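You operate a simulated robot arm through the tools that you are given. There is no shell and no other tool. Be economical: measure what you need, move in short steps, check, and stop when the job is done.

The job below is to be done with a simulated robot arm. You get a single attempt, and the scene is never put back.

## Task
Earth-test the white monitor and tag it by the result.
Fine: plug it into the safety analyser, clip the earth lead on its stud, press EARTH; tags are in the tag rack.

Only the result counts: the job must be done as asked and must still hold three seconds after the hand-in. Knocking over, shifting, dropping, spilling or breaking anything else fails it.

## Robot
A 6-joint arm with a two-finger parallel gripper, fixed in place. Base frame: the origin is at the foot of the arm, x ahead of it, y to its left, z up. Readings come in mm, rad, newtons and seconds.
With the tool pointing down near the work surface it reaches from about 140 to 580 mm from the base axis. Its first joint turns from -1.152 to 1.152 rad. Payload 2.1 kg.
The TCP is the grasp point between the finger pads, 30 mm short of the fingertips. In the tool frame z runs along the fingers and y along their closing line. Largest opening 94 mm; finger width 28, thickness 10; the body of the gripper, 50 by 96 mm, starts 55 mm behind the TCP.
Orientation is that of the tool frame in the base frame, as [roll, pitch, yaw] about the fixed x, y, z axes, in that order (R = Rz(yaw) Ry(pitch) Rx(roll)). With the fingers straight down and closing along the base's y, the tool's x points along the base's -x, its y along +y and its z along -z.

## Interface
- The arm moves only by the tool apply_moves. Its argument "motion" is text: rows parted by semicolons, each of 6 numbers parted by spaces: the shift along the tool's x, y, z in units of 100 mm (1.0 is 100 mm), then the turn, a rotation vector about the tool's x, y, z in units of 180 degrees (1.0 is 180 degrees). In form: dx dy dz rx ry rz; .... A call has 1 to 20 rows; each row is the pose to reach, as a shift and turn from the pose commanded when the call began, along the tool's axes at that moment. "hand" is the finger opening in m, from 0 to 0.094, set as the call begins (left out, the last holds). A call with a number of a shift or a turn outside -1 to 1 is refused whole. Each row takes 0.2 s and may step no farther than 50 mm and 0.15 rad from the row before; otherwise, or with a gripper value out of range, the whole call is refused. A pose out of reach is approached as far as the arm can. The call stops where the force on the tool passes 90 N (or 10 N more than at its start, if that is more) or the arm is blocked; 0.2 s more then pass. The fingers move at their own pace (about 72 mm/s each) and stop on an object; they squeeze with about 38 N. The grip force told is the motor's: it shows also when the fingers shut on nothing. Time passes only in rows, and 0.2 s behind the last, so rows that repeat a pose let the fingers close. It gives the time, the measured TCP pose, the force on the tool (base axes), the opening and the grip force at its end, in the units of the frame above (readings bear some noise), with the torque about the TCP (base axes, N m) and any sound that the robot's microphone picked up.
- Cameras (640 x 400 px; columns grow to the right, rows downward): "scene" is fixed at [39.6, -361.3, 485.2]; the picture's right is [0.89, -0.46, 0.00], its down [-0.26, -0.49, -0.83] and it looks along [0.39, 0.74, -0.56] (base axes); focal length 216 px, centre (320, 200). "wrist" rides on the gripper at [76, 14, -103] in the tool frame; the picture's right is [-0.18, 0.98, 0.00], its down [-0.75, -0.14, -0.64] and it looks along [-0.63, -0.12, 0.77] (tool axes); focal length 243 px, centre (320, 200). There is no depth. A picture from a camera that has moved, and an enlarged one, comes with that camera's place and axes in the base frame and with its lens.
- snapshot(camera): a new picture of that camera. The clock stands still meanwhile.
- close_up(camera, box): a new picture of the part [left, top, right, bottom] of that camera's present view, enlarged. The clock stands still meanwhile.
- sign_off(): hands the job in; it is judged then, once.

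Work in short steps. Places have to be worked out from the pictures, the camera data and where the tool is seen: move nearer, look again, correct. Check each grasp and each placing, and mend what went wrong. You have 120 turns and 84 pictures in all, those below and enlarged ones among them. Open the gripper and draw the arm clear of the work before you hand the job in, unless the task says otherwise; then end with one line.

The tools are called after "Emit:" by a JSON object that holds its "api" and its "payload". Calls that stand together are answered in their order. apply_moves: Moves the arm, as the interface text tells. Its arguments: {"type":"object","properties":{"motion":{"type":"string"},"hand":{"type":"number"}},"required":["motion"]} The other tools are called the same way: snapshot (camera) takes a picture; close_up (camera, box) takes an enlarged picture of a part of a camera's view; sign_off () hands the job in.

At the start:

```text
t: 0.0
eef_pos: [333.8, -71.6, 379.2]
orientation: [3.141, 0.002, 3.14]
force: [0.5, -0.2, 0.1]
wrist_torque: [0.02, -0.04, 0.04]
width: 94.0
finger_force: 0.0
```

scene: 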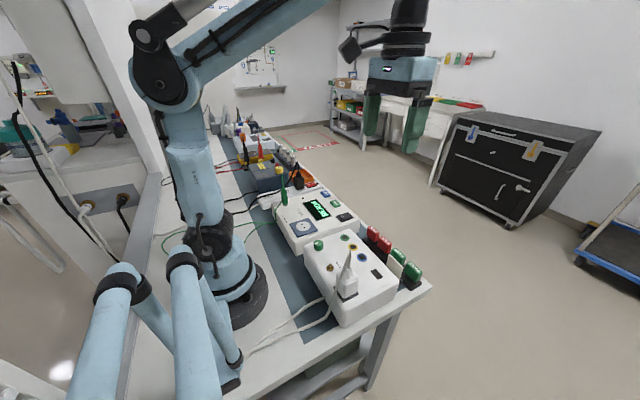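
wrist: 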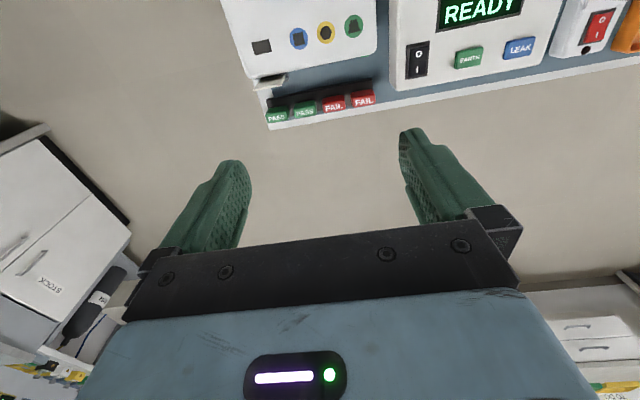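

I start by looking closer at the bench in the scene view to identify the monitor, analyser, plug, earth lead and tags.

Emit:
{"api": "close_up", "payload": {"camera": "scene", "box": [240, 170, 440, 330]}}

Emit:
{"api": "close_up", "payload": {"camera": "scene", "box": [200, 100, 340, 200]}}

Emit:
{"api": "close_up", "payload": {"camera": "wrist", "box": [210, 0, 640, 140]}}

```text
2.50 times, centred on (340, 250) of scene
camera zoom: at [39.6, -361.3, 485.2], right [0.89, -0.46, 0.0], down [-0.26, -0.49, -0.83], along [0.39, 0.74, -0.56], focal length 540 px, centre (270, 75)
```

zoom: 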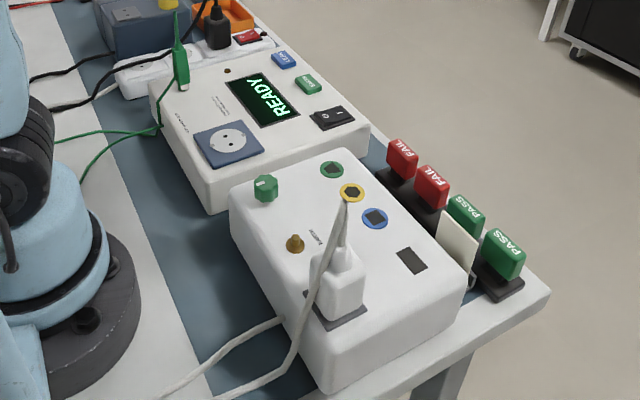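

```text
4.00 times, centred on (270, 150) of scene
camera zoom: at [39.6, -361.3, 485.2], right [0.89, -0.46, 0.0], down [-0.26, -0.49, -0.83], along [0.39, 0.74, -0.56], focal length 864 px, centre (520, 400)
```

zoom: 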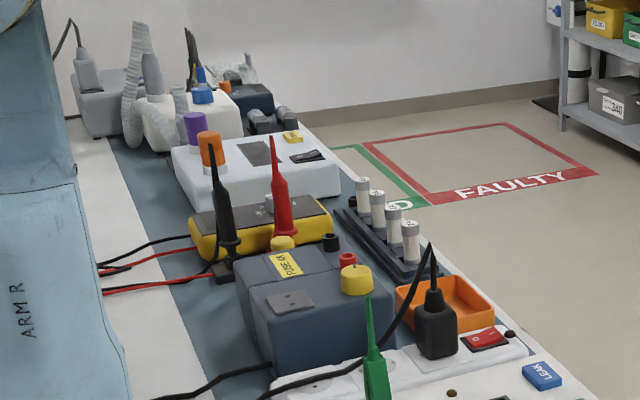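

```text
1.49 times, centred on (425, 70) of wrist
camera zoom: at [257.3, -56.8, 481.9], right [0.18, 0.98, 0.0], down [0.75, -0.14, 0.64], along [0.63, -0.12, -0.77], focal length 361 px, centre (164, 394)
```

zoom: 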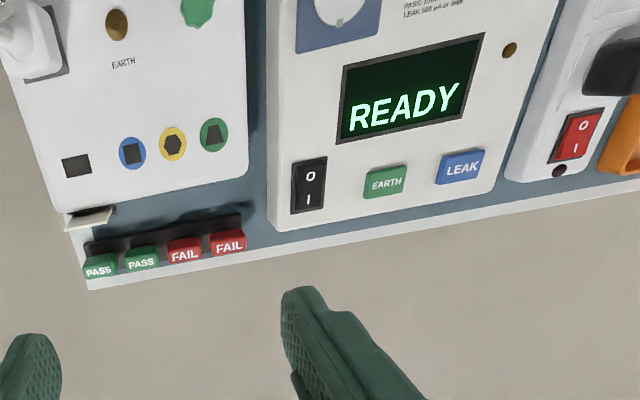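

The nearest white box (EARTH stud, plug parked on its top) seems to be the white monitor, and the analyser shows READY. I pull the hand back so that the wrist camera looks over the bench.

Emit:
{"api": "apply_moves", "payload": {"motion": "0.4 0 0 0 0 0; 0.8 0 0 0 0 0; 1.0 0 -0.2 0 0 0; 1.0 0 -0.4 0 0 0"}}

Emit:
{"api": "snapshot", "payload": {"camera": "wrist"}}

```text
t: 1.0
eef_pos: [233.5, -71.4, 417.8]
orientation: [-3.141, 0.001, -3.138]
force: [0.5, 0.5, 0.2]
wrist_torque: [-0.02, 0.04, -0.01]
width: 94.0
finger_force: 0.1
```

```text
78 pictures are left
camera wrist: at [156.6, -57.2, 521.7], right [0.18, 0.98, 0.0], down [0.75, -0.14, 0.64], along [0.63, -0.12, -0.77], focal length 243 px, centre (320, 200)
```

wrist: 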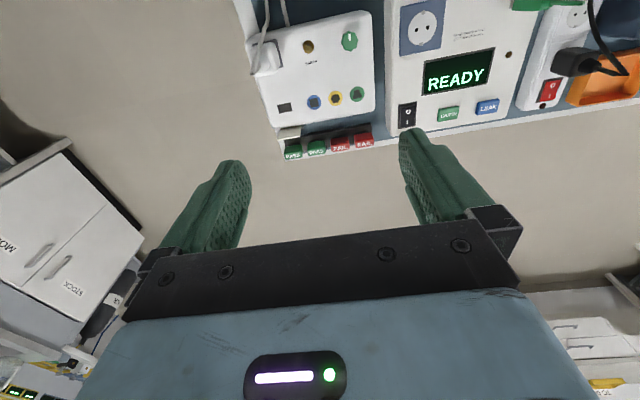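

I can see the monitor (stud ≈ (210,-87,88)). I tilt the tool so the wrist camera looks straight down for a plan view.

Emit:
{"api": "apply_moves", "payload": {"motion": "0 0.15 0 0 0.045 0; 0 0.3 0 0 0.09 0; 0 0.45 0 0 0.135 0; 0 0.6 0 0 0.18 0; 0 0.6 0 0 0.21 0"}}

Emit:
{"api": "snapshot", "payload": {"camera": "wrist"}}

```text
t: 1.8
eef_pos: [242.1, -33.6, 414.6]
orientation: [-3.138, -0.316, -3.124]
force: [8.6, -1.2, -15.6]
wrist_torque: [0.0, 0.26, -0.05]
width: 94.2
finger_force: 0.0
stopped in row 3: the force on the tool passed its limit at 139 N (the readings are from after the stop); the commanded pose is now the measured one
```

```text
77 pictures are left
camera wrist: at [201.7, -20.7, 536.6], right [0.16, 0.99, -0.06], down [0.92, -0.12, 0.38], along [0.36, -0.11, -0.92], focal length 243 px, centre (320, 200)
```

wrist: 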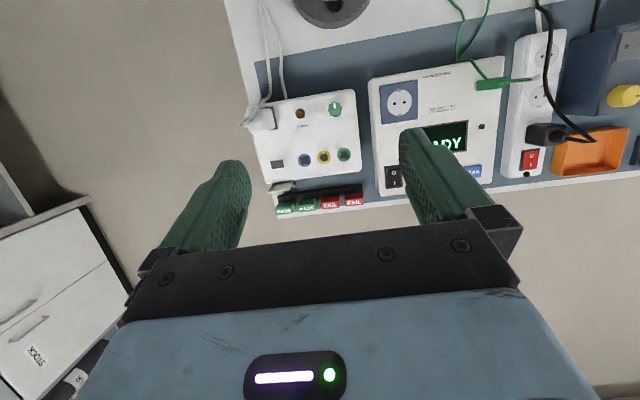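

The tilt hit a limit, but nothing was disturbed and the view is good. I enlarge it for the monitor and the analyser.

Emit:
{"api": "close_up", "payload": {"camera": "wrist", "box": [220, 0, 380, 220]}}

Emit:
{"api": "close_up", "payload": {"camera": "wrist", "box": [360, 0, 640, 200]}}

```text
1.82 times, centred on (300, 110) of wrist
camera zoom: at [201.7, -20.7, 536.6], right [0.16, 0.99, -0.06], down [0.92, -0.12, 0.38], along [0.36, -0.11, -0.92], focal length 441 px, centre (356, 364)
```

zoom: 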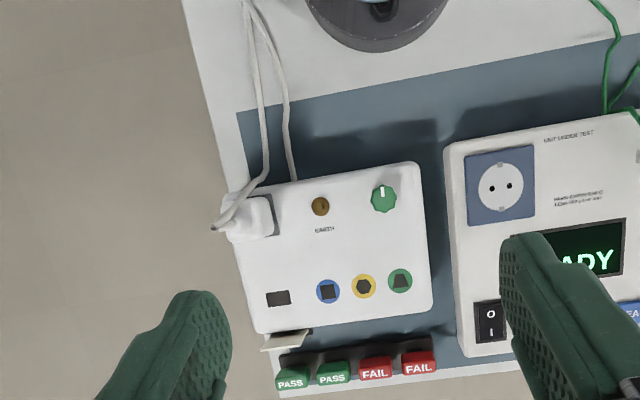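

```text
2.00 times, centred on (500, 100) of wrist
camera zoom: at [201.7, -20.7, 536.6], right [0.16, 0.99, -0.06], down [0.92, -0.12, 0.38], along [0.36, -0.11, -0.92], focal length 485 px, centre (-40, 400)
```

zoom: 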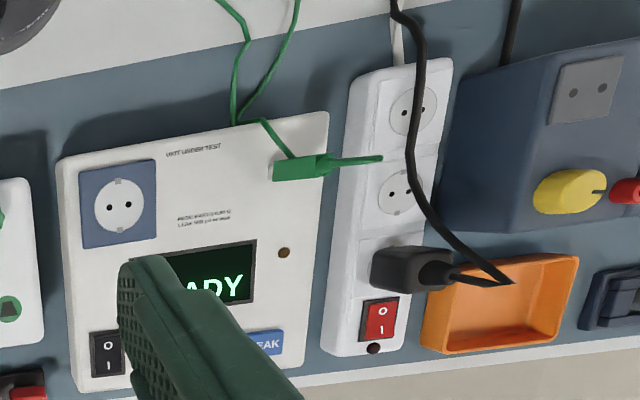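

Plan is clear, but I need detail on the clip, the plug, the flap on the monitor's front and the tags. I enlarge the scene camera on those.

Emit:
{"api": "close_up", "payload": {"camera": "scene", "box": [365, 220, 435, 300]}}

Emit:
{"api": "close_up", "payload": {"camera": "scene", "box": [270, 160, 350, 220]}}

Emit:
{"api": "close_up", "payload": {"camera": "scene", "box": [310, 230, 400, 310]}}

```text
5.00 times, centred on (400, 260) of scene
camera zoom: at [39.6, -361.3, 485.2], right [0.89, -0.46, 0.0], down [-0.26, -0.49, -0.83], along [0.39, 0.74, -0.56], focal length 1080 px, centre (-80, -100)
```

zoom: 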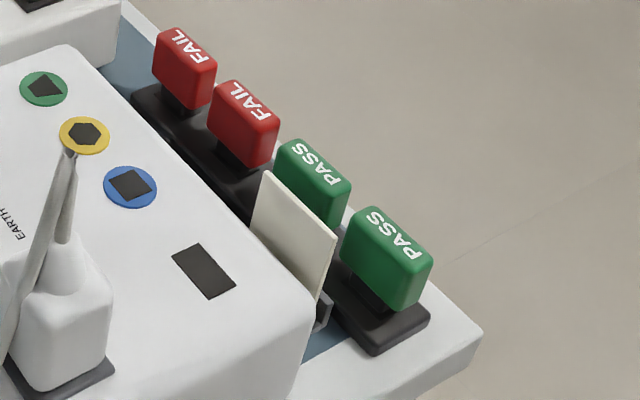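

```text
6.67 times, centred on (310, 190) of scene
camera zoom: at [39.6, -361.3, 485.2], right [0.89, -0.46, 0.0], down [-0.26, -0.49, -0.83], along [0.39, 0.74, -0.56], focal length 1441 px, centre (387, 267)
```

zoom: 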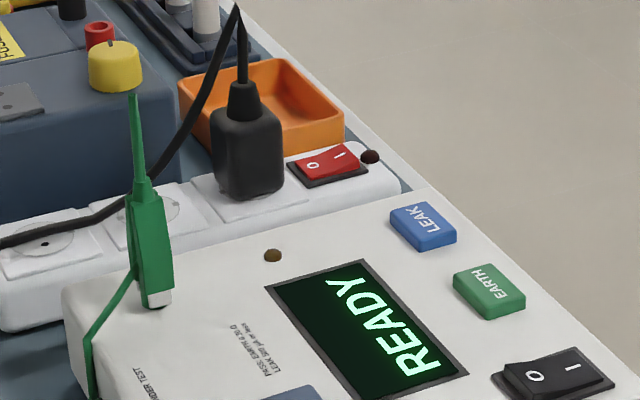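

```text
5.00 times, centred on (355, 270) of scene
camera zoom: at [39.6, -361.3, 485.2], right [0.89, -0.46, 0.0], down [-0.26, -0.49, -0.83], along [0.39, 0.74, -0.56], focal length 1080 px, centre (145, -150)
```

zoom: 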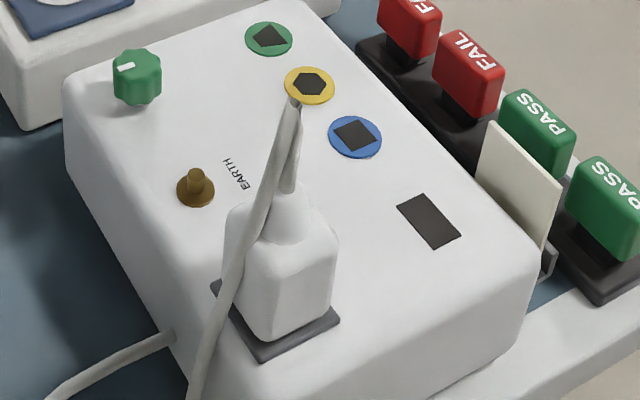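

The black rectangle on the monitor may be a tag slot, with a white card standing in a bracket at the front. I go lower over the analyser to read the limits and see the clip.

Emit:
{"api": "apply_moves", "payload": {"motion": "-0.08 0.25 0.24 0 0 0; -0.16 0.5 0.48 0 0 0; -0.23 0.75 0.7 0 0 0; -0.31 1.0 0.9 0 0 0"}}

Emit:
{"api": "snapshot", "payload": {"camera": "wrist"}}

```text
t: 2.8
eef_pos: [241.0, 65.0, 321.1]
orientation: [-3.139, -0.319, -3.124]
force: [-0.1, 0.5, 0.1]
wrist_torque: [0.01, 0.0, -0.03]
width: 93.9
finger_force: 0.0
```

```text
71 pictures are left
camera wrist: at [200.3, 78.6, 441.7], right [0.16, 0.99, -0.06], down [0.92, -0.12, 0.37], along [0.36, -0.11, -0.93], focal length 243 px, centre (320, 200)
```

wrist: 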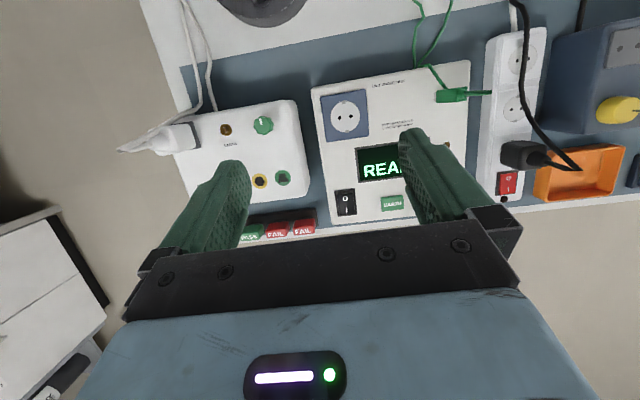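

The analyser is in view; I enlarge its text and the clip.

Emit:
{"api": "close_up", "payload": {"camera": "wrist", "box": [370, 70, 500, 150]}}

Emit:
{"api": "close_up", "payload": {"camera": "wrist", "box": [110, 90, 250, 190]}}

```text
4.92 times, centred on (435, 110) of wrist
camera zoom: at [200.3, 78.6, 441.7], right [0.16, 0.99, -0.06], down [0.92, -0.12, 0.37], along [0.36, -0.11, -0.93], focal length 1194 px, centre (-246, 643)
```

zoom: 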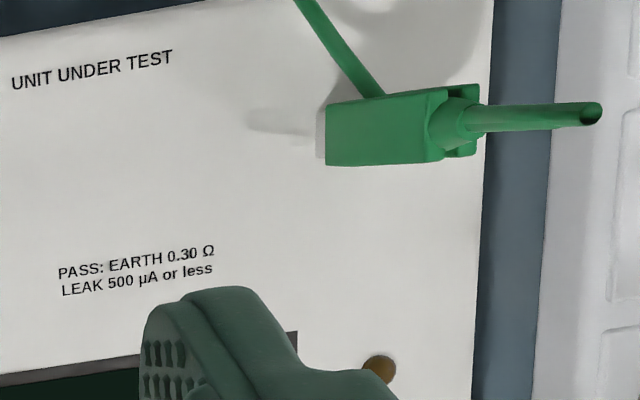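

```text
4.00 times, centred on (180, 140) of wrist
camera zoom: at [200.3, 78.6, 441.7], right [0.16, 0.99, -0.06], down [0.92, -0.12, 0.37], along [0.36, -0.11, -0.93], focal length 970 px, centre (880, 440)
```

zoom: 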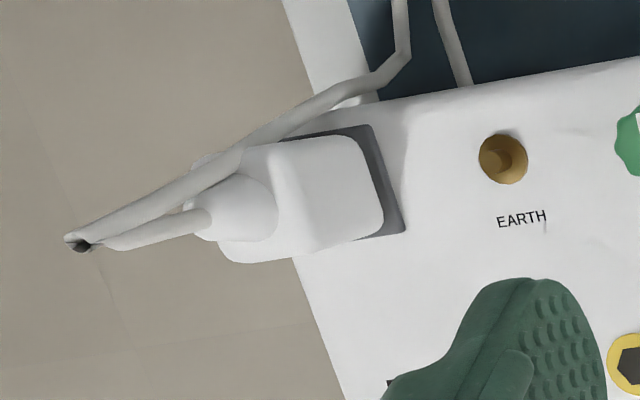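

Pass limit: EARTH ≤ 0.30 Ω. Estimates: clip body ≈ (215,222) z 65–122 with stalk up to ~175; plug axis ≈ (211,-149) z 85–130 with boot up to ~200; socket ≈ (220,95,67). I straighten the tool first, then yaw 90° for a side view of the plug.

Emit:
{"api": "apply_moves", "payload": {"motion": "0 0 0 0 -0.04 0; 0 0 0 0 -0.08 0; 0 0 0 0 -0.1015 0; 0 0 0 0 -0.1015 0"}}

Emit:
{"api": "apply_moves", "payload": {"motion": "0 -0.1 0 0 0 0.046; 0 -0.2 0 0 0 0.092; 0 -0.3 0 0 0 0.138; 0 -0.4 0 0 0 0.184; 0 -0.5 0 0 0 0.23; 0 -0.6 0 0 0 0.276; 0 -0.7 0 0 0 0.322; 0 -0.8 0 0 0 0.368; 0 -0.9 0 0 0 0.414; 0 -1 0 0 0 0.46; 0 -1 0 0 0 0.5"}}

```text
t: 3.8
eef_pos: [241.0, 65.9, 319.6]
orientation: [-3.138, 0.0, -3.125]
force: [-0.3, -0.6, -0.6]
wrist_torque: [0.0, -0.02, 0.02]
width: 94.1
finger_force: 0.1
```

```text
t: 6.2
eef_pos: [242.4, -33.2, 320.3]
orientation: [-3.14, 0.004, 1.584]
force: [0.2, 0.5, 0.2]
wrist_torque: [-0.01, 0.03, 0.01]
width: 93.9
finger_force: 0.0
```

Now I descend to around (205,-60,220) to look at the plug side-on.

Emit:
{"api": "apply_moves", "payload": {"motion": "-0.1 -0.1 0.3 0 0 0; -0.2 -0.25 0.6 0 0 0; -0.2 -0.35 1.0 0 0 0"}}

Emit:
{"api": "snapshot", "payload": {"camera": "wrist"}}

```text
t: 7.0
eef_pos: [209.6, -55.3, 220.4]
orientation: [-3.14, 0.003, 1.588]
force: [-0.4, 0.3, -0.8]
wrist_torque: [-0.01, 0.0, 0.01]
width: 94.0
finger_force: 0.0
```

```text
68 pictures are left
camera wrist: at [221.2, 21.3, 323.4], right [0.99, -0.17, 0.0], down [-0.13, -0.75, 0.64], along [-0.11, -0.64, -0.76], focal length 243 px, centre (320, 200)
```

wrist: 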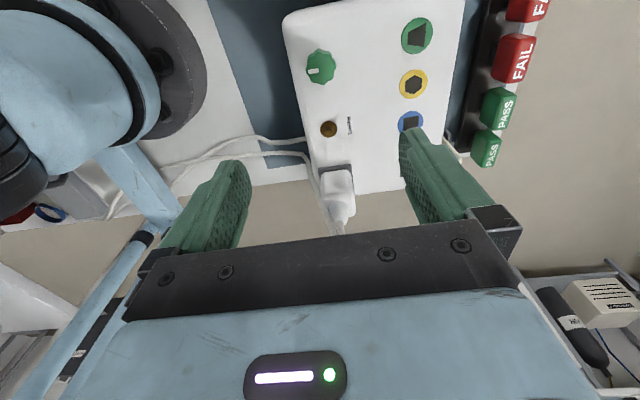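

Emit:
{"api": "close_up", "payload": {"camera": "wrist", "box": [270, 100, 430, 240]}}

```text
2.86 times, centred on (350, 170) of wrist
camera zoom: at [221.2, 21.3, 323.4], right [0.99, -0.17, 0.0], down [-0.13, -0.75, 0.64], along [-0.11, -0.64, -0.76], focal length 693 px, centre (234, 286)
```

zoom: 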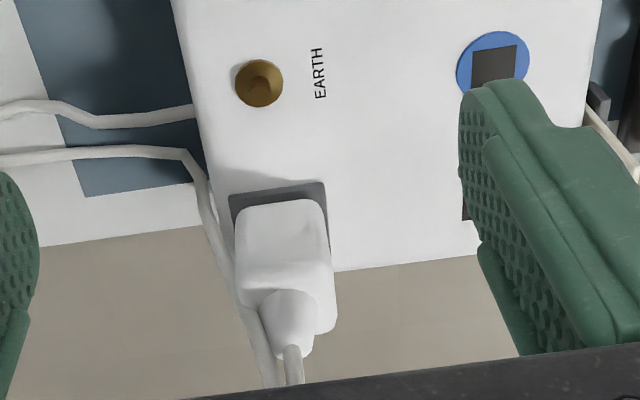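

Plug body is ~34 mm square, z 88–135, cone to ~156, cable hump ~200; axis ≈ (211,-149). The cable hangs on the -x side, so I'll grip along y: yaw back, rise to 260 and move over the plug.

Emit:
{"api": "apply_moves", "payload": {"motion": "0 0 -0.2 0 0 -0.046; 0 0 -0.4 0 0 -0.092; 0 0 -0.4 0 0 -0.138; -0.1 0 -0.4 0 0 -0.184; -0.2 0 -0.4 0 0 -0.23; -0.3 0 -0.4 0 0 -0.276; -0.4 0 -0.4 0 0 -0.322; -0.5 0 -0.4 0 0 -0.368; -0.6 0 -0.4 0 0 -0.414; -0.7 0 -0.4 0 0 -0.46; -0.8 0 -0.4 0 0 -0.505; -0.93 0 -0.4 0 0 -0.505", "hand": 0.08}}

Emit:
{"api": "snapshot", "payload": {"camera": "wrist"}}

Emit:
{"api": "snapshot", "payload": {"camera": "scene"}}

```text
t: 9.6
eef_pos: [210.4, -147.7, 260.9]
orientation: [-3.137, -0.002, -3.108]
force: [-0.7, 0.4, 0.1]
wrist_torque: [0.01, 0.0, 0.03]
width: 79.8
finger_force: 0.1
```

```text
66 pictures are left
camera wrist: at [133.1, -136.8, 364.1], right [0.15, 0.99, 0.0], down [0.76, -0.11, 0.64], along [0.63, -0.1, -0.77], focal length 243 px, centre (320, 200)
```

wrist: 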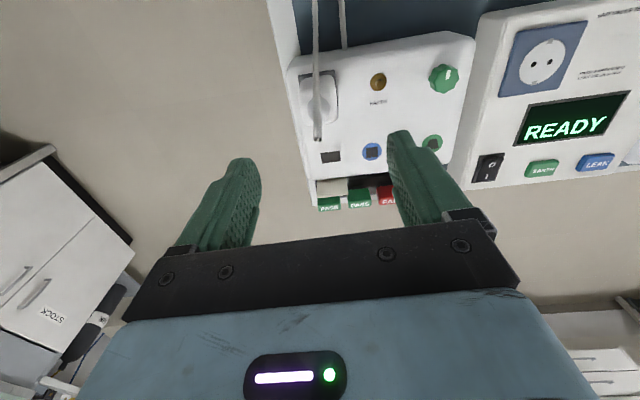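

```text
65 pictures are left
```

scene: 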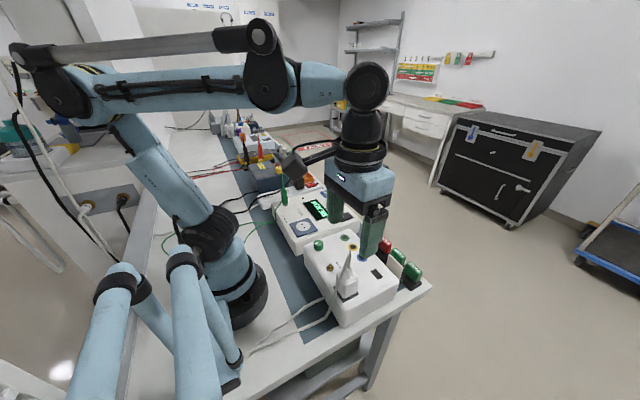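

TCP axis projects on column 320; I enlarge to compare with the plug.

Emit:
{"api": "close_up", "payload": {"camera": "wrist", "box": [270, 50, 370, 150]}}

Emit:
{"api": "close_up", "payload": {"camera": "scene", "box": [310, 220, 400, 300]}}

```text
4.00 times, centred on (320, 100) of wrist
camera zoom: at [133.1, -136.8, 364.1], right [0.15, 0.99, 0.0], down [0.76, -0.11, 0.64], along [0.63, -0.1, -0.77], focal length 970 px, centre (320, 600)
```

zoom: 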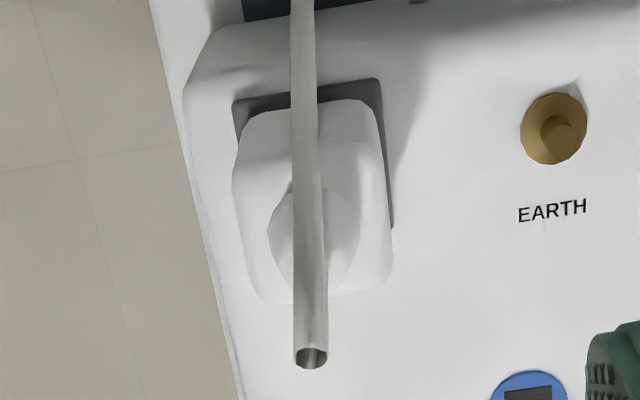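

```text
5.00 times, centred on (355, 260) of scene
camera zoom: at [39.6, -361.3, 485.2], right [0.89, -0.46, 0.0], down [-0.26, -0.49, -0.83], along [0.39, 0.74, -0.56], focal length 1080 px, centre (145, -100)
```

zoom: 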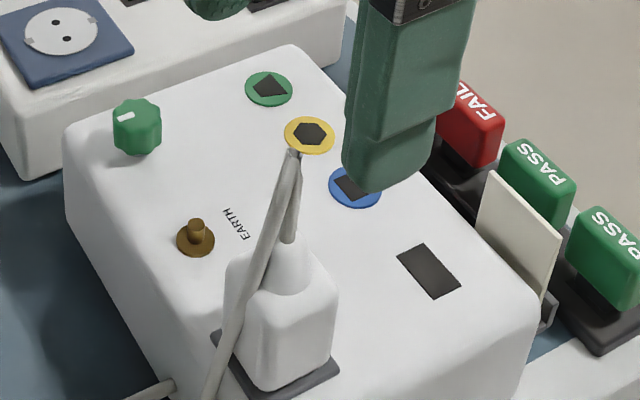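

Plug centre ≈ (209,-149.5), nearly square with the base. I correct yaw by +0.045 rad and descend around it to z≈142, with the opening at 80 mm.

Emit:
{"api": "apply_moves", "payload": {"motion": "0.01 -0.018 0.3 0 0 0.012; 0.01 -0.018 0.6 0 0 0.012; 0.01 -0.018 0.95 0 0 0.012"}}

Emit:
{"api": "apply_moves", "payload": {"motion": "0 0 0.12 0 0 0; 0 0 0.24 0 0 0; 0 0 0.24 0 0 0"}}

Emit:
{"api": "snapshot", "payload": {"camera": "wrist"}}

Emit:
{"api": "close_up", "payload": {"camera": "scene", "box": [290, 180, 430, 320]}}

```text
t: 10.4
eef_pos: [208.7, -149.0, 167.0]
orientation: [-3.137, -0.002, 3.137]
force: [0.1, -0.3, 0.1]
wrist_torque: [0.01, -0.03, 0.03]
width: 79.8
finger_force: 0.1
```

```text
t: 11.2
eef_pos: [208.1, -150.3, 141.9]
orientation: [-3.139, -0.002, 3.139]
force: [0.8, -0.9, 0.3]
wrist_torque: [-0.01, 0.03, -0.01]
width: 80.0
finger_force: 0.1
```

```text
62 pictures are left
camera wrist: at [132.4, -136.4, 244.9], right [0.19, 0.98, 0.0], down [0.75, -0.14, 0.64], along [0.63, -0.12, -0.77], focal length 243 px, centre (320, 200)
```

wrist: 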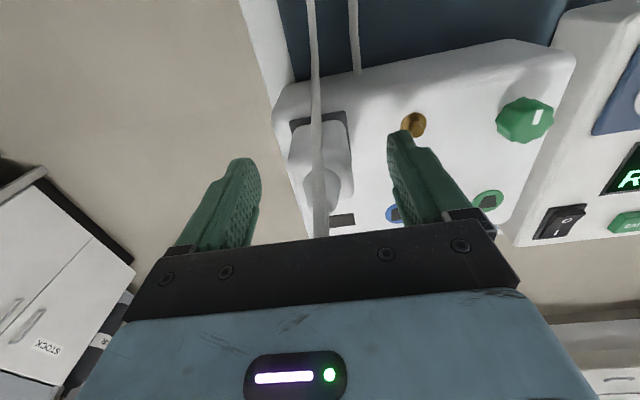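

```text
2.86 times, centred on (360, 250) of scene
camera zoom: at [39.6, -361.3, 485.2], right [0.89, -0.46, 0.0], down [-0.26, -0.49, -0.83], along [0.39, 0.74, -0.56], focal length 617 px, centre (206, 57)
```

zoom: 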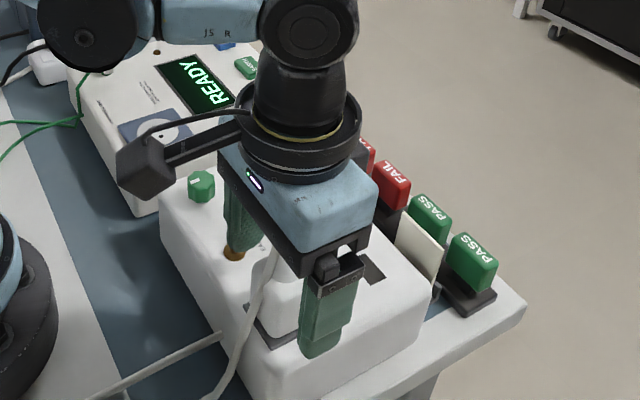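

The plug sits between the fingers, on axis. I ease 7 mm lower and close.

Emit:
{"api": "apply_moves", "payload": {"motion": "0 0 0.07 0 0 0; 0 0 0.07 0 0 0"}}

Emit:
{"api": "apply_moves", "payload": {"motion": "0 0 0 0 0 0; 0 0 0 0 0 0; 0 0 0 0 0 0; 0 0 0 0 0 0", "hand": 0.02}}

```text
t: 11.8
eef_pos: [208.5, -150.1, 135.3]
orientation: [-3.14, 0.0, 3.138]
force: [0.0, -1.0, 0.1]
wrist_torque: [0.01, 0.01, -0.01]
width: 80.2
finger_force: 0.1
```

```text
t: 12.8
eef_pos: [209.2, -150.7, 134.7]
orientation: [-3.139, -0.001, 3.14]
force: [-0.1, 4.3, 1.1]
wrist_torque: [0.04, -0.03, 0.1]
width: 39.5
finger_force: 38.0
```

Gripped at 39.5 mm with 38 N. I lift straight up slowly.

Emit:
{"api": "apply_moves", "payload": {"motion": "0 0 -0.1 0 0 0; 0 0 -0.25 0 0 0; 0 0 -0.45 0 0 0; 0 0 -0.7 0 0 0; 0 0 -0.7 0 0 0"}}

Emit:
{"api": "snapshot", "payload": {"camera": "wrist"}}

Emit:
{"api": "close_up", "payload": {"camera": "scene", "box": [270, 160, 410, 300]}}

```text
t: 14.0
eef_pos: [209.3, -149.8, 205.1]
orientation: [-3.138, -0.001, 3.137]
force: [-0.7, 0.2, -0.7]
wrist_torque: [0.03, 0.01, 0.01]
width: 20.1
finger_force: 0.1
```

```text
60 pictures are left
camera wrist: at [132.6, -136.1, 308.1], right [0.19, 0.98, 0.0], down [0.75, -0.14, 0.64], along [0.63, -0.12, -0.77], focal length 243 px, centre (320, 200)
```

wrist: 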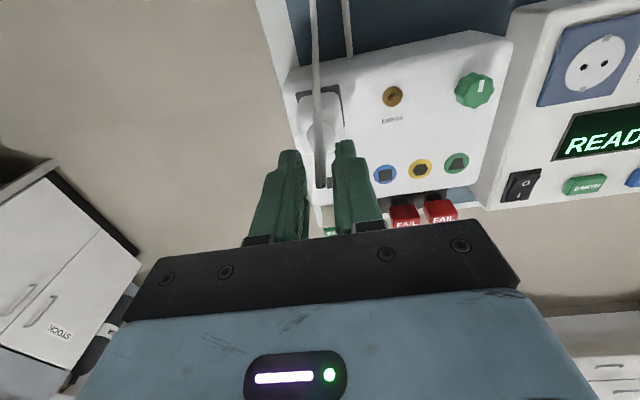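

```text
2.86 times, centred on (340, 230) of scene
camera zoom: at [39.6, -361.3, 485.2], right [0.89, -0.46, 0.0], down [-0.26, -0.49, -0.83], along [0.39, 0.74, -0.56], focal length 617 px, centre (263, 114)
```

zoom: 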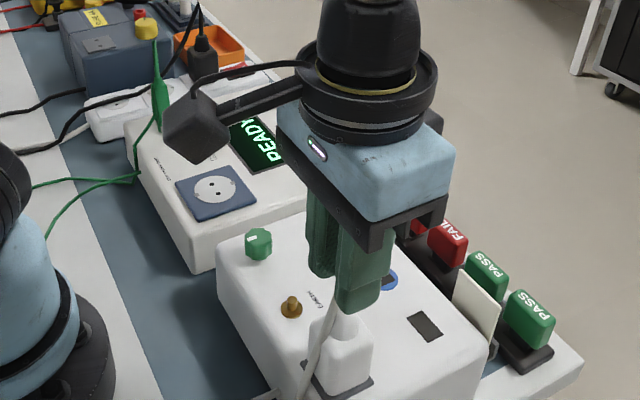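

The plug slipped out and stayed upright in its holder: the grip was too high. The cable doesn't obstruct the palm, so I reopen and go deeper (TCP ≈ 118).

Emit:
{"api": "apply_moves", "payload": {"motion": "0 0 0 0 0 0; 0 0 0 0 0 0; 0 0 0 0 0 0; 0 0 0.2 0 0 0; 0 0 0.45 0 0 0; 0 0 0.7 0 0 0; 0 0 0.7 0 0 0", "hand": 0.075}}

Emit:
{"api": "apply_moves", "payload": {"motion": "0 0 0.06 0 0 0; 0 0 0.12 0 0 0; 0 0 0.17 0 0 0; 0 0 0.17 0 0 0"}}

```text
t: 15.6
eef_pos: [208.3, -151.7, 135.4]
orientation: [-3.138, -0.002, 3.139]
force: [0.0, 0.9, -0.9]
wrist_torque: [-0.01, 0.02, 0.01]
width: 74.9
finger_force: 0.1
```

```text
t: 16.6
eef_pos: [208.1, -149.8, 119.5]
orientation: [-3.137, -0.001, 3.138]
force: [-0.9, -0.2, 0.1]
wrist_torque: [0.02, 0.03, 0.0]
width: 74.9
finger_force: 0.0
```

No contact at 119.5. I close and lift in small steps, watching the opening.

Emit:
{"api": "apply_moves", "payload": {"motion": "0 0 0 0 0 0; 0 0 0 0 0 0; 0 0 0 0 0 0; 0 0 0 0 0 0", "hand": 0.01}}

Emit:
{"api": "apply_moves", "payload": {"motion": "0 0 -0.03 0 0 0; 0 0 -0.06 0 0 0; 0 0 -0.1 0 0 0; 0 0 -0.1 0 0 0"}}

Emit:
{"api": "close_up", "payload": {"camera": "scene", "box": [290, 200, 430, 320]}}

```text
t: 17.6
eef_pos: [208.4, -149.8, 118.6]
orientation: [-3.141, -0.004, 3.137]
force: [-12.4, 2.0, 28.7]
wrist_torque: [0.03, -0.01, 0.39]
width: 39.5
finger_force: 37.8
```

```text
t: 18.6
eef_pos: [208.5, -149.5, 128.3]
orientation: [-3.138, -0.001, 3.138]
force: [0.5, -0.1, -1.2]
wrist_torque: [0.0, -0.01, 0.03]
width: 39.8
finger_force: 38.3
```

```text
3.33 times, centred on (360, 260) of scene
camera zoom: at [39.6, -361.3, 485.2], right [0.89, -0.46, 0.0], down [-0.26, -0.49, -0.83], along [0.39, 0.74, -0.56], focal length 720 px, centre (187, 0)
```

zoom: 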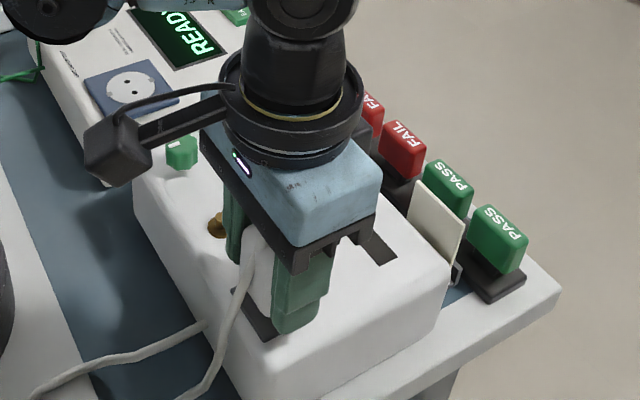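

Still gripped at 39.8 mm. I continue up and look.

Emit:
{"api": "apply_moves", "payload": {"motion": "0 0 -0.05 0 0 0; 0 0 -0.1 0 0 0; 0 0 -0.2 0 0 0; 0 0 -0.3 0 0 0; 0 0 -0.45 0 0 0; 0 0 -0.6 0 0 0; 0 0 -0.6 0 0 0"}}

Emit:
{"api": "snapshot", "payload": {"camera": "wrist"}}

Emit:
{"api": "close_up", "payload": {"camera": "scene", "box": [270, 180, 410, 300]}}

```text
t: 20.2
eef_pos: [208.6, -150.2, 187.9]
orientation: [-3.139, -0.002, 3.138]
force: [0.5, 0.1, -0.3]
wrist_torque: [0.0, -0.01, 0.05]
width: 39.8
finger_force: 37.8
```

```text
57 pictures are left
camera wrist: at [132.4, -136.0, 290.9], right [0.19, 0.98, 0.0], down [0.75, -0.14, 0.64], along [0.63, -0.12, -0.77], focal length 243 px, centre (320, 200)
```

wrist: 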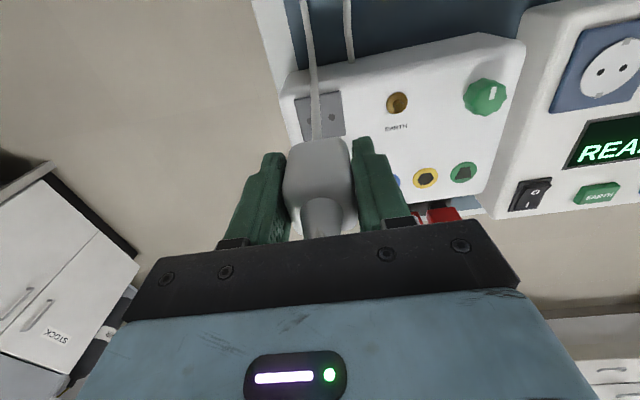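

```text
3.33 times, centred on (340, 240) of scene
camera zoom: at [39.6, -361.3, 485.2], right [0.89, -0.46, 0.0], down [-0.26, -0.49, -0.83], along [0.39, 0.74, -0.56], focal length 720 px, centre (253, 67)
```

zoom: 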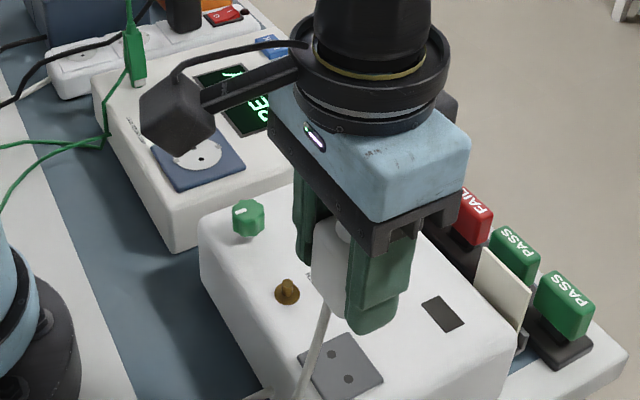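

Plug lifted with the pins along y, matching the socket. I take an enlarged reference of the holder holes relative to the hand, to use for aligning over the socket.

Emit:
{"api": "close_up", "payload": {"camera": "wrist", "box": [280, 80, 360, 150]}}

Emit:
{"api": "apply_moves", "payload": {"motion": "0 0.3 0 0 0 0; 0 0.6 0 0 0 0; 0 1.0 0 0 0 0"}}

Emit:
{"api": "apply_moves", "payload": {"motion": "-0.05 0.4 0 0 0 0; -0.1 0.8 0 0 0 0; -0.13 1.0 0 0 0 0"}}

Emit:
{"api": "apply_moves", "payload": {"motion": "0 0.21 0 0 0 0; 0 0.42 0.0 0 0 0; 0 0.42 0.0 0 0 0"}}

Emit:
{"api": "snapshot", "payload": {"camera": "wrist"}}

```text
5.71 times, centred on (320, 115) of wrist
camera zoom: at [132.4, -136.0, 290.9], right [0.19, 0.98, 0.0], down [0.75, -0.14, 0.64], along [0.63, -0.12, -0.77], focal length 1386 px, centre (320, 686)
```

zoom: 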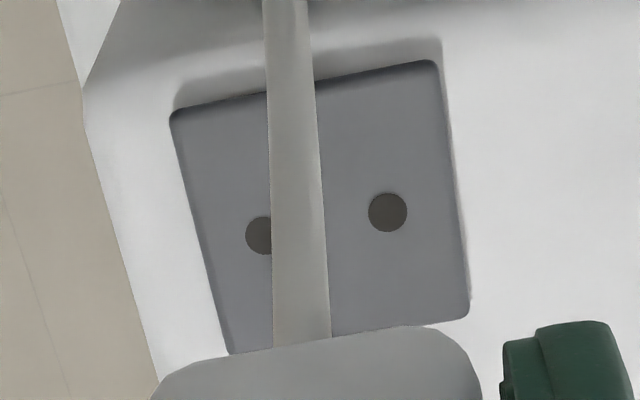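

```text
t: 21.0
eef_pos: [209.4, -50.8, 188.4]
orientation: [-3.138, -0.003, 3.136]
force: [0.2, 0.1, -1.3]
wrist_torque: [0.0, -0.02, 0.01]
width: 39.6
finger_force: 38.1
```

```text
t: 21.8
eef_pos: [222.2, 50.7, 188.1]
orientation: [-3.138, -0.002, 3.136]
force: [-0.9, -0.6, -0.8]
wrist_torque: [0.03, 0.02, 0.0]
width: 39.5
finger_force: 38.1
```

```text
t: 22.6
eef_pos: [220.5, 92.7, 186.1]
orientation: [-3.139, -0.001, 3.137]
force: [-0.5, -0.5, -0.1]
wrist_torque: [0.01, -0.02, 0.02]
width: 39.9
finger_force: 37.5
```

```text
54 pictures are left
camera wrist: at [145.8, 106.8, 290.5], right [0.19, 0.98, 0.0], down [0.75, -0.14, 0.64], along [0.63, -0.12, -0.77], focal length 243 px, centre (320, 200)
```

wrist: 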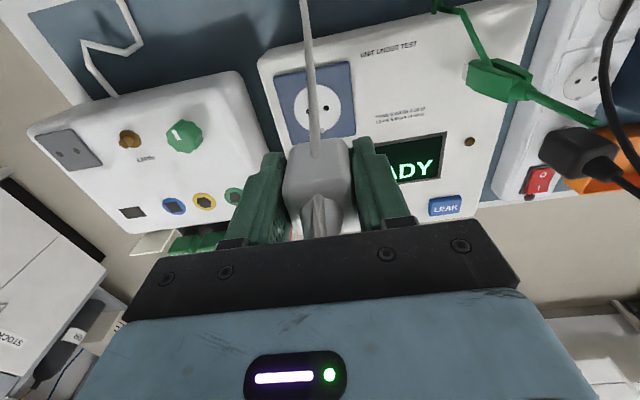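

Reference midpoint of the holes was at zoom (325,223), corresponding to ~94 mm below TCP. I lower to z≈161 (94 above the socket face) and compare the same crop.

Emit:
{"api": "apply_moves", "payload": {"motion": "0 0 0.13 0 0 0; 0 0 0.26 0 0 0; 0 0 0.26 0 0 0"}}

Emit:
{"api": "close_up", "payload": {"camera": "wrist", "box": [280, 80, 360, 150]}}

```text
t: 23.4
eef_pos: [222.5, 92.6, 161.3]
orientation: [-3.137, -0.004, 3.138]
force: [-0.4, -0.4, -1.1]
wrist_torque: [0.03, 0.04, 0.01]
width: 39.6
finger_force: 37.8
```

```text
5.71 times, centred on (320, 115) of wrist
camera zoom: at [146.4, 106.7, 264.5], right [0.19, 0.98, 0.0], down [0.75, -0.14, 0.64], along [0.63, -0.12, -0.77], focal length 1386 px, centre (320, 686)
```

zoom: 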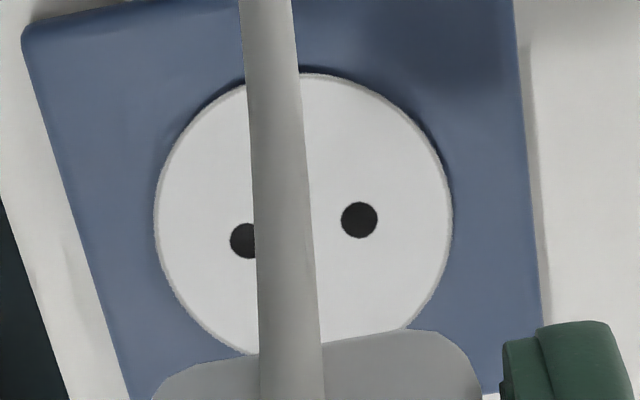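

Pins are parallel to the socket holes; the hand must shift about -3.2 mm in y. I shift, lower to z≈135 and check again.

Emit:
{"api": "apply_moves", "payload": {"motion": "0 -0.032 0 0 0 0; 0 -0.032 0.13 0 0 0; 0 -0.032 0.13 0 0 0"}}

Emit:
{"api": "close_up", "payload": {"camera": "wrist", "box": [280, 80, 360, 150]}}

Emit:
{"api": "close_up", "payload": {"camera": "scene", "box": [260, 170, 360, 260]}}

```text
t: 24.2
eef_pos: [222.4, 88.2, 147.6]
orientation: [-3.138, -0.001, 3.138]
force: [0.7, -0.4, -1.1]
wrist_torque: [0.01, -0.01, -0.02]
width: 39.5
finger_force: 37.7
```

```text
5.71 times, centred on (320, 115) of wrist
camera zoom: at [146.1, 103.0, 251.4], right [0.19, 0.98, 0.0], down [0.75, -0.14, 0.64], along [0.63, -0.12, -0.77], focal length 1386 px, centre (320, 686)
```

zoom: 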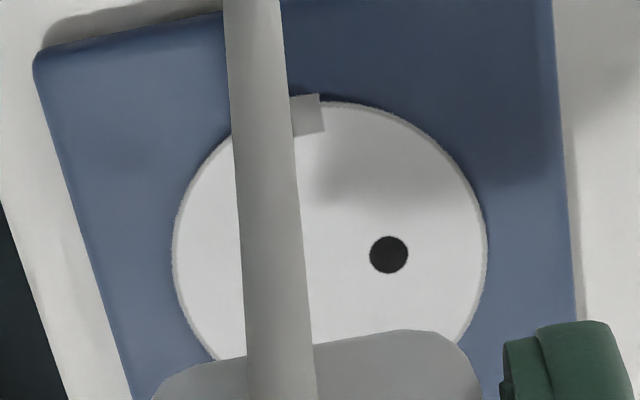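

```text
4.44 times, centred on (310, 215) of scene
camera zoom: at [39.6, -361.3, 485.2], right [0.89, -0.46, 0.0], down [-0.26, -0.49, -0.83], along [0.39, 0.74, -0.56], focal length 960 px, centre (364, 133)
```

zoom: 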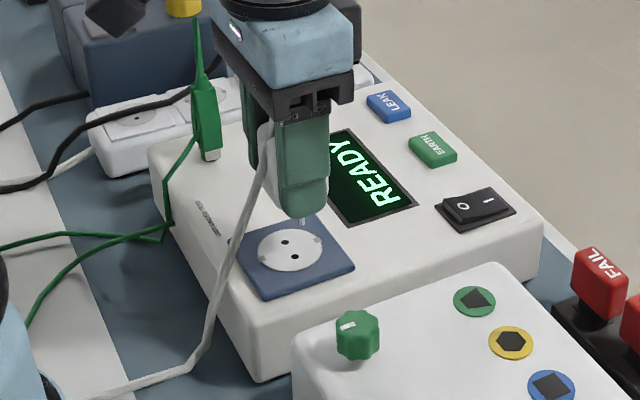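

The scene view shows the pin above its hole; the geometry gives socket centre (222,89.3,70) and pin tips ~51 mm below the TCP. I descend in small steps to insert.

Emit:
{"api": "apply_moves", "payload": {"motion": "0 0.005 0.1 0 0 0; 0 0.005 0.2 0 0 0; 0 0.005 0.25 0 0 0; 0 0.005 0.3 0 0 0; 0 0.005 0.34 0 0 0"}}

```text
t: 25.4
eef_pos: [222.0, 90.7, 113.3]
orientation: [-3.137, -0.001, 3.138]
force: [-0.5, -0.3, -0.9]
wrist_torque: [0.02, -0.01, 0.0]
width: 39.5
finger_force: 37.9
```

No resistance at 113, so pins appear to be entering. I continue down until contact.

Emit:
{"api": "apply_moves", "payload": {"motion": "0 0 0.03 0 0 0; 0 0 0.06 0 0 0; 0 0 0.09 0 0 0; 0 0 0.12 0 0 0; 0 0 0.14 0 0 0"}}

Emit:
{"api": "close_up", "payload": {"camera": "scene", "box": [260, 170, 360, 260]}}

```text
t: 26.6
eef_pos: [222.4, 89.9, 100.2]
orientation: [-3.138, -0.002, 3.137]
force: [-4.1, -3.1, 35.0]
wrist_torque: [0.06, -0.01, -0.01]
width: 39.8
finger_force: 37.9
```

```text
4.44 times, centred on (310, 215) of scene
camera zoom: at [39.5, -361.4, 485.2], right [0.89, -0.46, 0.0], down [-0.26, -0.49, -0.83], along [0.39, 0.74, -0.56], focal length 960 px, centre (364, 133)
```

zoom: 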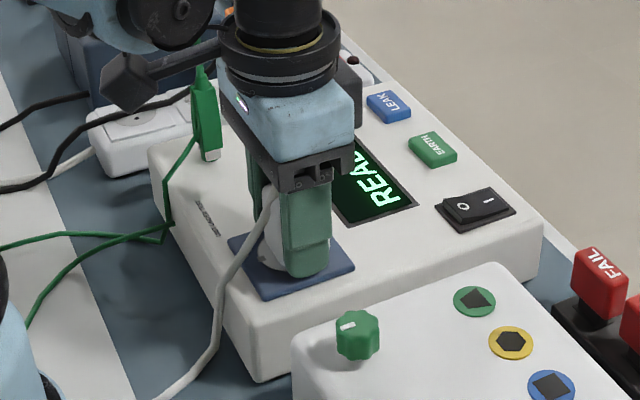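

35 N of resistance at z=100 fits with seating. I press slightly more to make sure, then release and rise.

Emit:
{"api": "apply_moves", "payload": {"motion": "0 0 0.02 0 0 0; 0 0 0.03 0 0 0"}}

Emit:
{"api": "apply_moves", "payload": {"motion": "0 0 -0.02 0 0 0; 0 0 -0.02 0 0 0; 0 0 -0.02 0 0 0; 0 0 -0.02 0 0 0", "hand": 0.06}}

Emit:
{"api": "apply_moves", "payload": {"motion": "0 0 -0.2 0 0 0; 0 0 -0.5 0 0 0; 0 0 -0.95 0 0 0; 0 0 -1.0 0 0 0"}}

Emit:
{"api": "close_up", "payload": {"camera": "scene", "box": [250, 140, 370, 260]}}

```text
t: 27.2
eef_pos: [222.2, 89.6, 98.6]
orientation: [-3.139, -0.004, 3.138]
force: [-8.3, -7.1, 73.0]
wrist_torque: [0.99, -0.28, 0.09]
width: 39.7
finger_force: 38.1
```

```text
t: 28.2
eef_pos: [222.0, 88.4, 98.3]
orientation: [-3.14, -0.001, 3.138]
force: [0.3, 0.0, -0.4]
wrist_torque: [0.0, -0.01, 0.05]
width: 60.3
finger_force: 0.1
```

```text
t: 29.2
eef_pos: [222.7, 89.6, 200.0]
orientation: [-3.138, -0.001, 3.139]
force: [-0.9, 0.7, 0.5]
wrist_torque: [-0.03, 0.02, -0.01]
width: 60.2
finger_force: 0.1
```

```text
3.33 times, centred on (310, 200) of scene
camera zoom: at [39.6, -361.3, 485.2], right [0.89, -0.46, 0.0], down [-0.26, -0.49, -0.83], along [0.39, 0.74, -0.56], focal length 720 px, centre (353, 200)
```

zoom: 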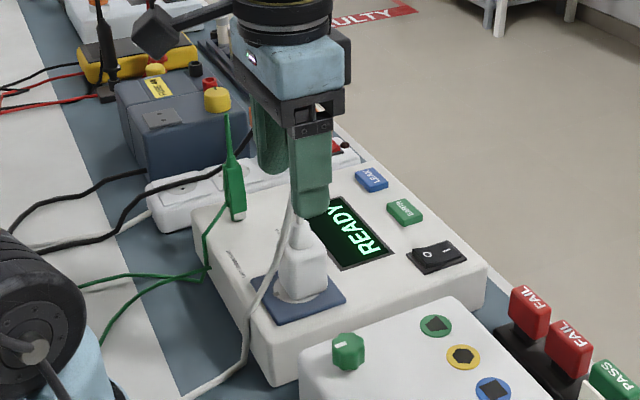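

Plug is seated upright in the analyser. I rise clear of its cable and go over the earth clip.

Emit:
{"api": "apply_moves", "payload": {"motion": "0 0 -0.4 0 0 0; 0 0 -0.75 0 0 0; 0.02 0.35 -0.75 0 0 0; 0.04 0.7 -0.75 0 0 0; 0.06 1.0 -0.75 0 0 0"}}

Emit:
{"api": "apply_moves", "payload": {"motion": "0 0.3 0 0 0 0; 0 0.31 0 0 0 0"}}

Emit:
{"api": "snapshot", "payload": {"camera": "wrist"}}

Emit:
{"api": "close_up", "payload": {"camera": "wrist", "box": [280, 70, 370, 160]}}

```text
t: 30.4
eef_pos: [217.5, 189.8, 273.4]
orientation: [-3.139, -0.001, 3.135]
force: [0.0, 0.5, -0.4]
wrist_torque: [0.0, -0.01, -0.02]
width: 59.9
finger_force: 0.1
```

```text
t: 31.0
eef_pos: [217.9, 221.4, 273.7]
orientation: [-3.137, -0.002, 3.138]
force: [0.0, 0.2, 1.1]
wrist_torque: [0.03, 0.03, 0.01]
width: 60.3
finger_force: 0.0
```

```text
48 pictures are left
camera wrist: at [141.7, 235.0, 377.0], right [0.19, 0.98, 0.0], down [0.75, -0.14, 0.64], along [0.63, -0.12, -0.77], focal length 243 px, centre (320, 200)
```

wrist: 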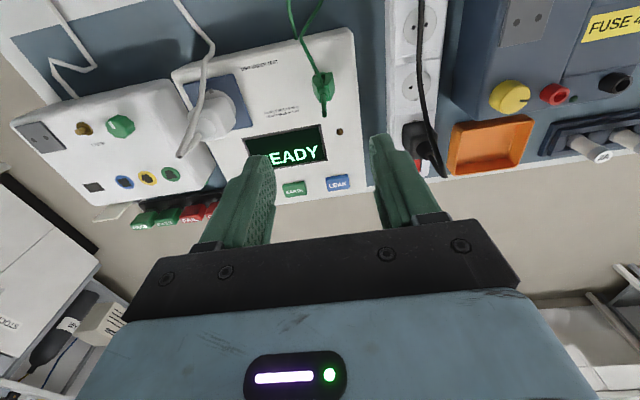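

```text
4.44 times, centred on (325, 115) of wrist
camera zoom: at [141.7, 235.0, 377.0], right [0.19, 0.98, 0.0], down [0.75, -0.14, 0.64], along [0.63, -0.12, -0.77], focal length 1078 px, centre (298, 578)
```

zoom: 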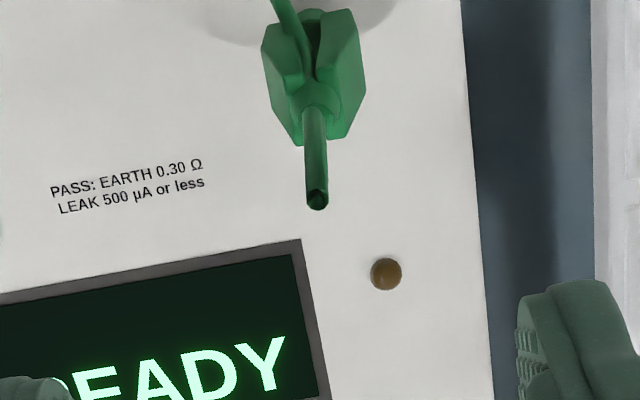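

Clip body centre ≈ (215,223.7), ~24 mm wide in y, stalk tip z≈173. I align and descend to TCP z≈120 with the fingers around the body.

Emit:
{"api": "apply_moves", "payload": {"motion": "0.03 0.023 0.3 0 0 0; 0.03 0.023 0.65 0 0 0; 0.03 0.023 1.0 0 0 0", "hand": 0.056}}

Emit:
{"api": "snapshot", "payload": {"camera": "wrist"}}

Emit:
{"api": "apply_moves", "payload": {"motion": "0 0 0.15 0 0 0; 0 0 0.3 0 0 0; 0 0 0.42 0 0 0; 0 0 0.51 0 0 0; 0 0 0.51 0 0 0"}}

Emit:
{"api": "snapshot", "payload": {"camera": "wrist"}}

Emit:
{"api": "close_up", "payload": {"camera": "scene", "box": [240, 130, 360, 230]}}

```text
t: 31.8
eef_pos: [214.1, 223.4, 172.4]
orientation: [-3.136, 0.0, 3.138]
force: [0.7, -0.6, 0.5]
wrist_torque: [0.0, 0.02, -0.01]
width: 55.9
finger_force: 0.1
```

```text
46 pictures are left
camera wrist: at [138.0, 237.1, 276.0], right [0.19, 0.98, 0.0], down [0.75, -0.14, 0.64], along [0.63, -0.12, -0.77], focal length 243 px, centre (320, 200)
```

wrist: 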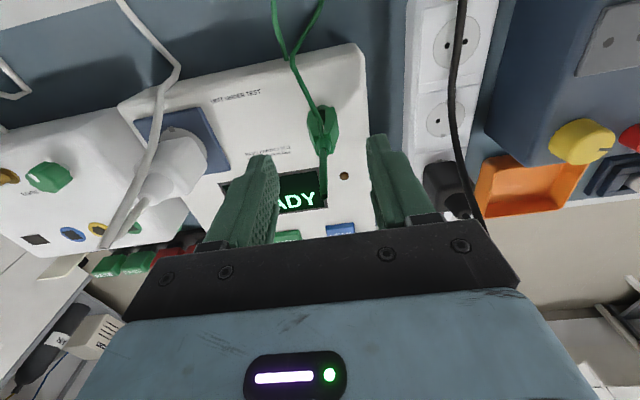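

```text
t: 33.0
eef_pos: [214.4, 223.4, 121.3]
orientation: [-3.139, 0.0, 3.138]
force: [0.3, 0.1, -0.3]
wrist_torque: [-0.02, 0.02, -0.03]
width: 56.1
finger_force: 0.1
```

```text
45 pictures are left
camera wrist: at [137.7, 236.8, 224.8], right [0.19, 0.98, 0.0], down [0.75, -0.14, 0.64], along [0.63, -0.12, -0.77], focal length 243 px, centre (320, 200)
```

wrist: 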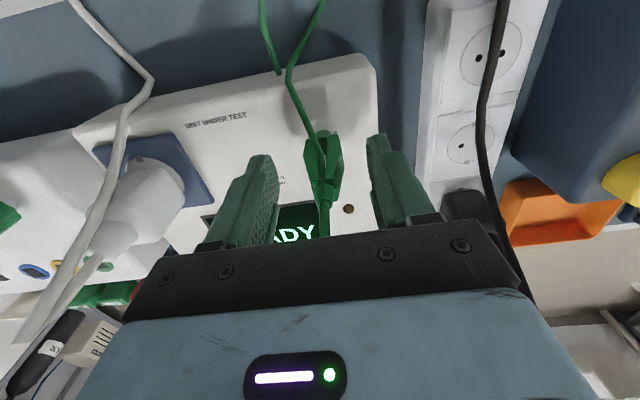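

```text
4.00 times, centred on (300, 180) of scene
camera zoom: at [39.6, -361.3, 485.2], right [0.89, -0.46, 0.0], down [-0.26, -0.49, -0.83], along [0.39, 0.74, -0.56], focal length 864 px, centre (400, 280)
```

zoom: 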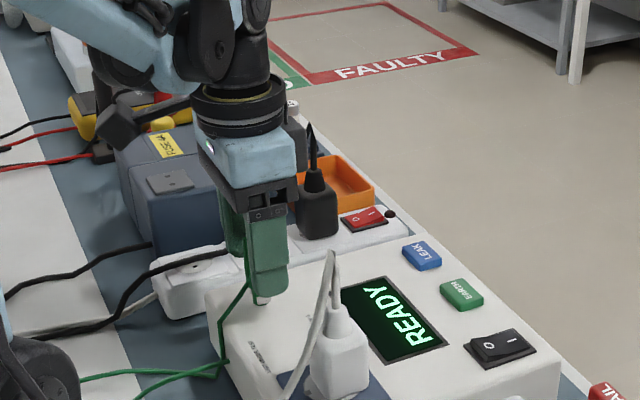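

Fingers straddle the clip. I close and check.

Emit:
{"api": "apply_moves", "payload": {"motion": "0 0 0 0 0 0; 0 0 0 0 0 0; 0 0 0 0 0 0; 0 0 0 0 0 0", "hand": 0.005}}

Emit:
{"api": "apply_moves", "payload": {"motion": "0 0 -0.1 0 0 0; 0 0 -0.25 0 0 0; 0 0 -0.4 0 0 0; 0 0 -0.55 0 0 0; 0 0 -0.55 0 0 0"}}

Emit:
{"api": "snapshot", "payload": {"camera": "wrist"}}

Emit:
{"api": "close_up", "payload": {"camera": "scene", "box": [240, 130, 360, 230]}}

```text
t: 34.0
eef_pos: [214.2, 221.1, 121.2]
orientation: [-3.136, -0.003, 3.14]
force: [-0.1, -3.7, 0.3]
wrist_torque: [-0.08, 0.04, 0.15]
width: 21.2
finger_force: 38.2
```

```text
t: 35.2
eef_pos: [214.0, 222.9, 177.3]
orientation: [-3.139, -0.001, 3.138]
force: [0.5, 0.1, 0.5]
wrist_torque: [0.0, 0.0, -0.03]
width: 21.0
finger_force: 37.6
```

```text
43 pictures are left
camera wrist: at [138.1, 236.8, 280.2], right [0.19, 0.98, 0.0], down [0.75, -0.14, 0.64], along [0.63, -0.12, -0.77], focal length 243 px, centre (320, 200)
```

wrist: 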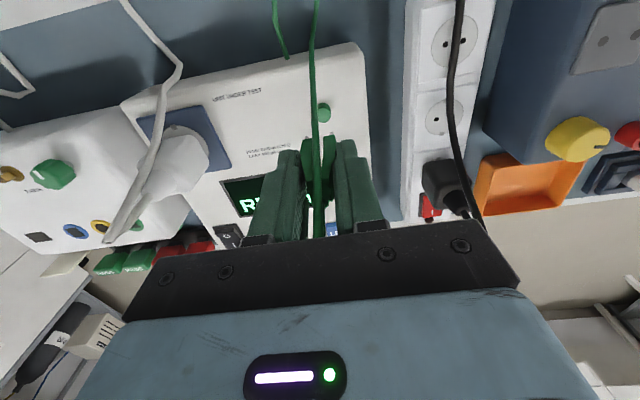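

```text
4.00 times, centred on (300, 180) of scene
camera zoom: at [39.6, -361.3, 485.2], right [0.89, -0.46, 0.0], down [-0.26, -0.49, -0.83], along [0.39, 0.74, -0.56], focal length 864 px, centre (400, 280)
```

zoom: 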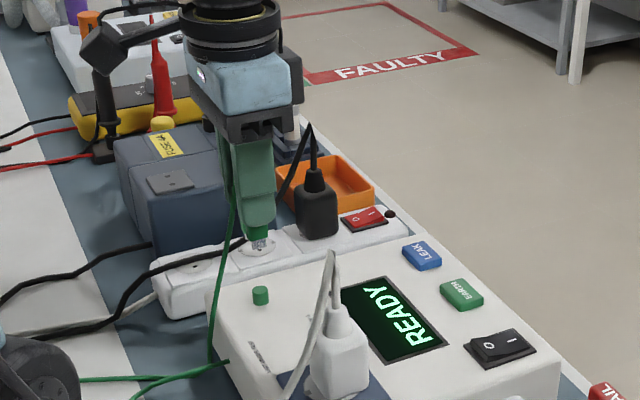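

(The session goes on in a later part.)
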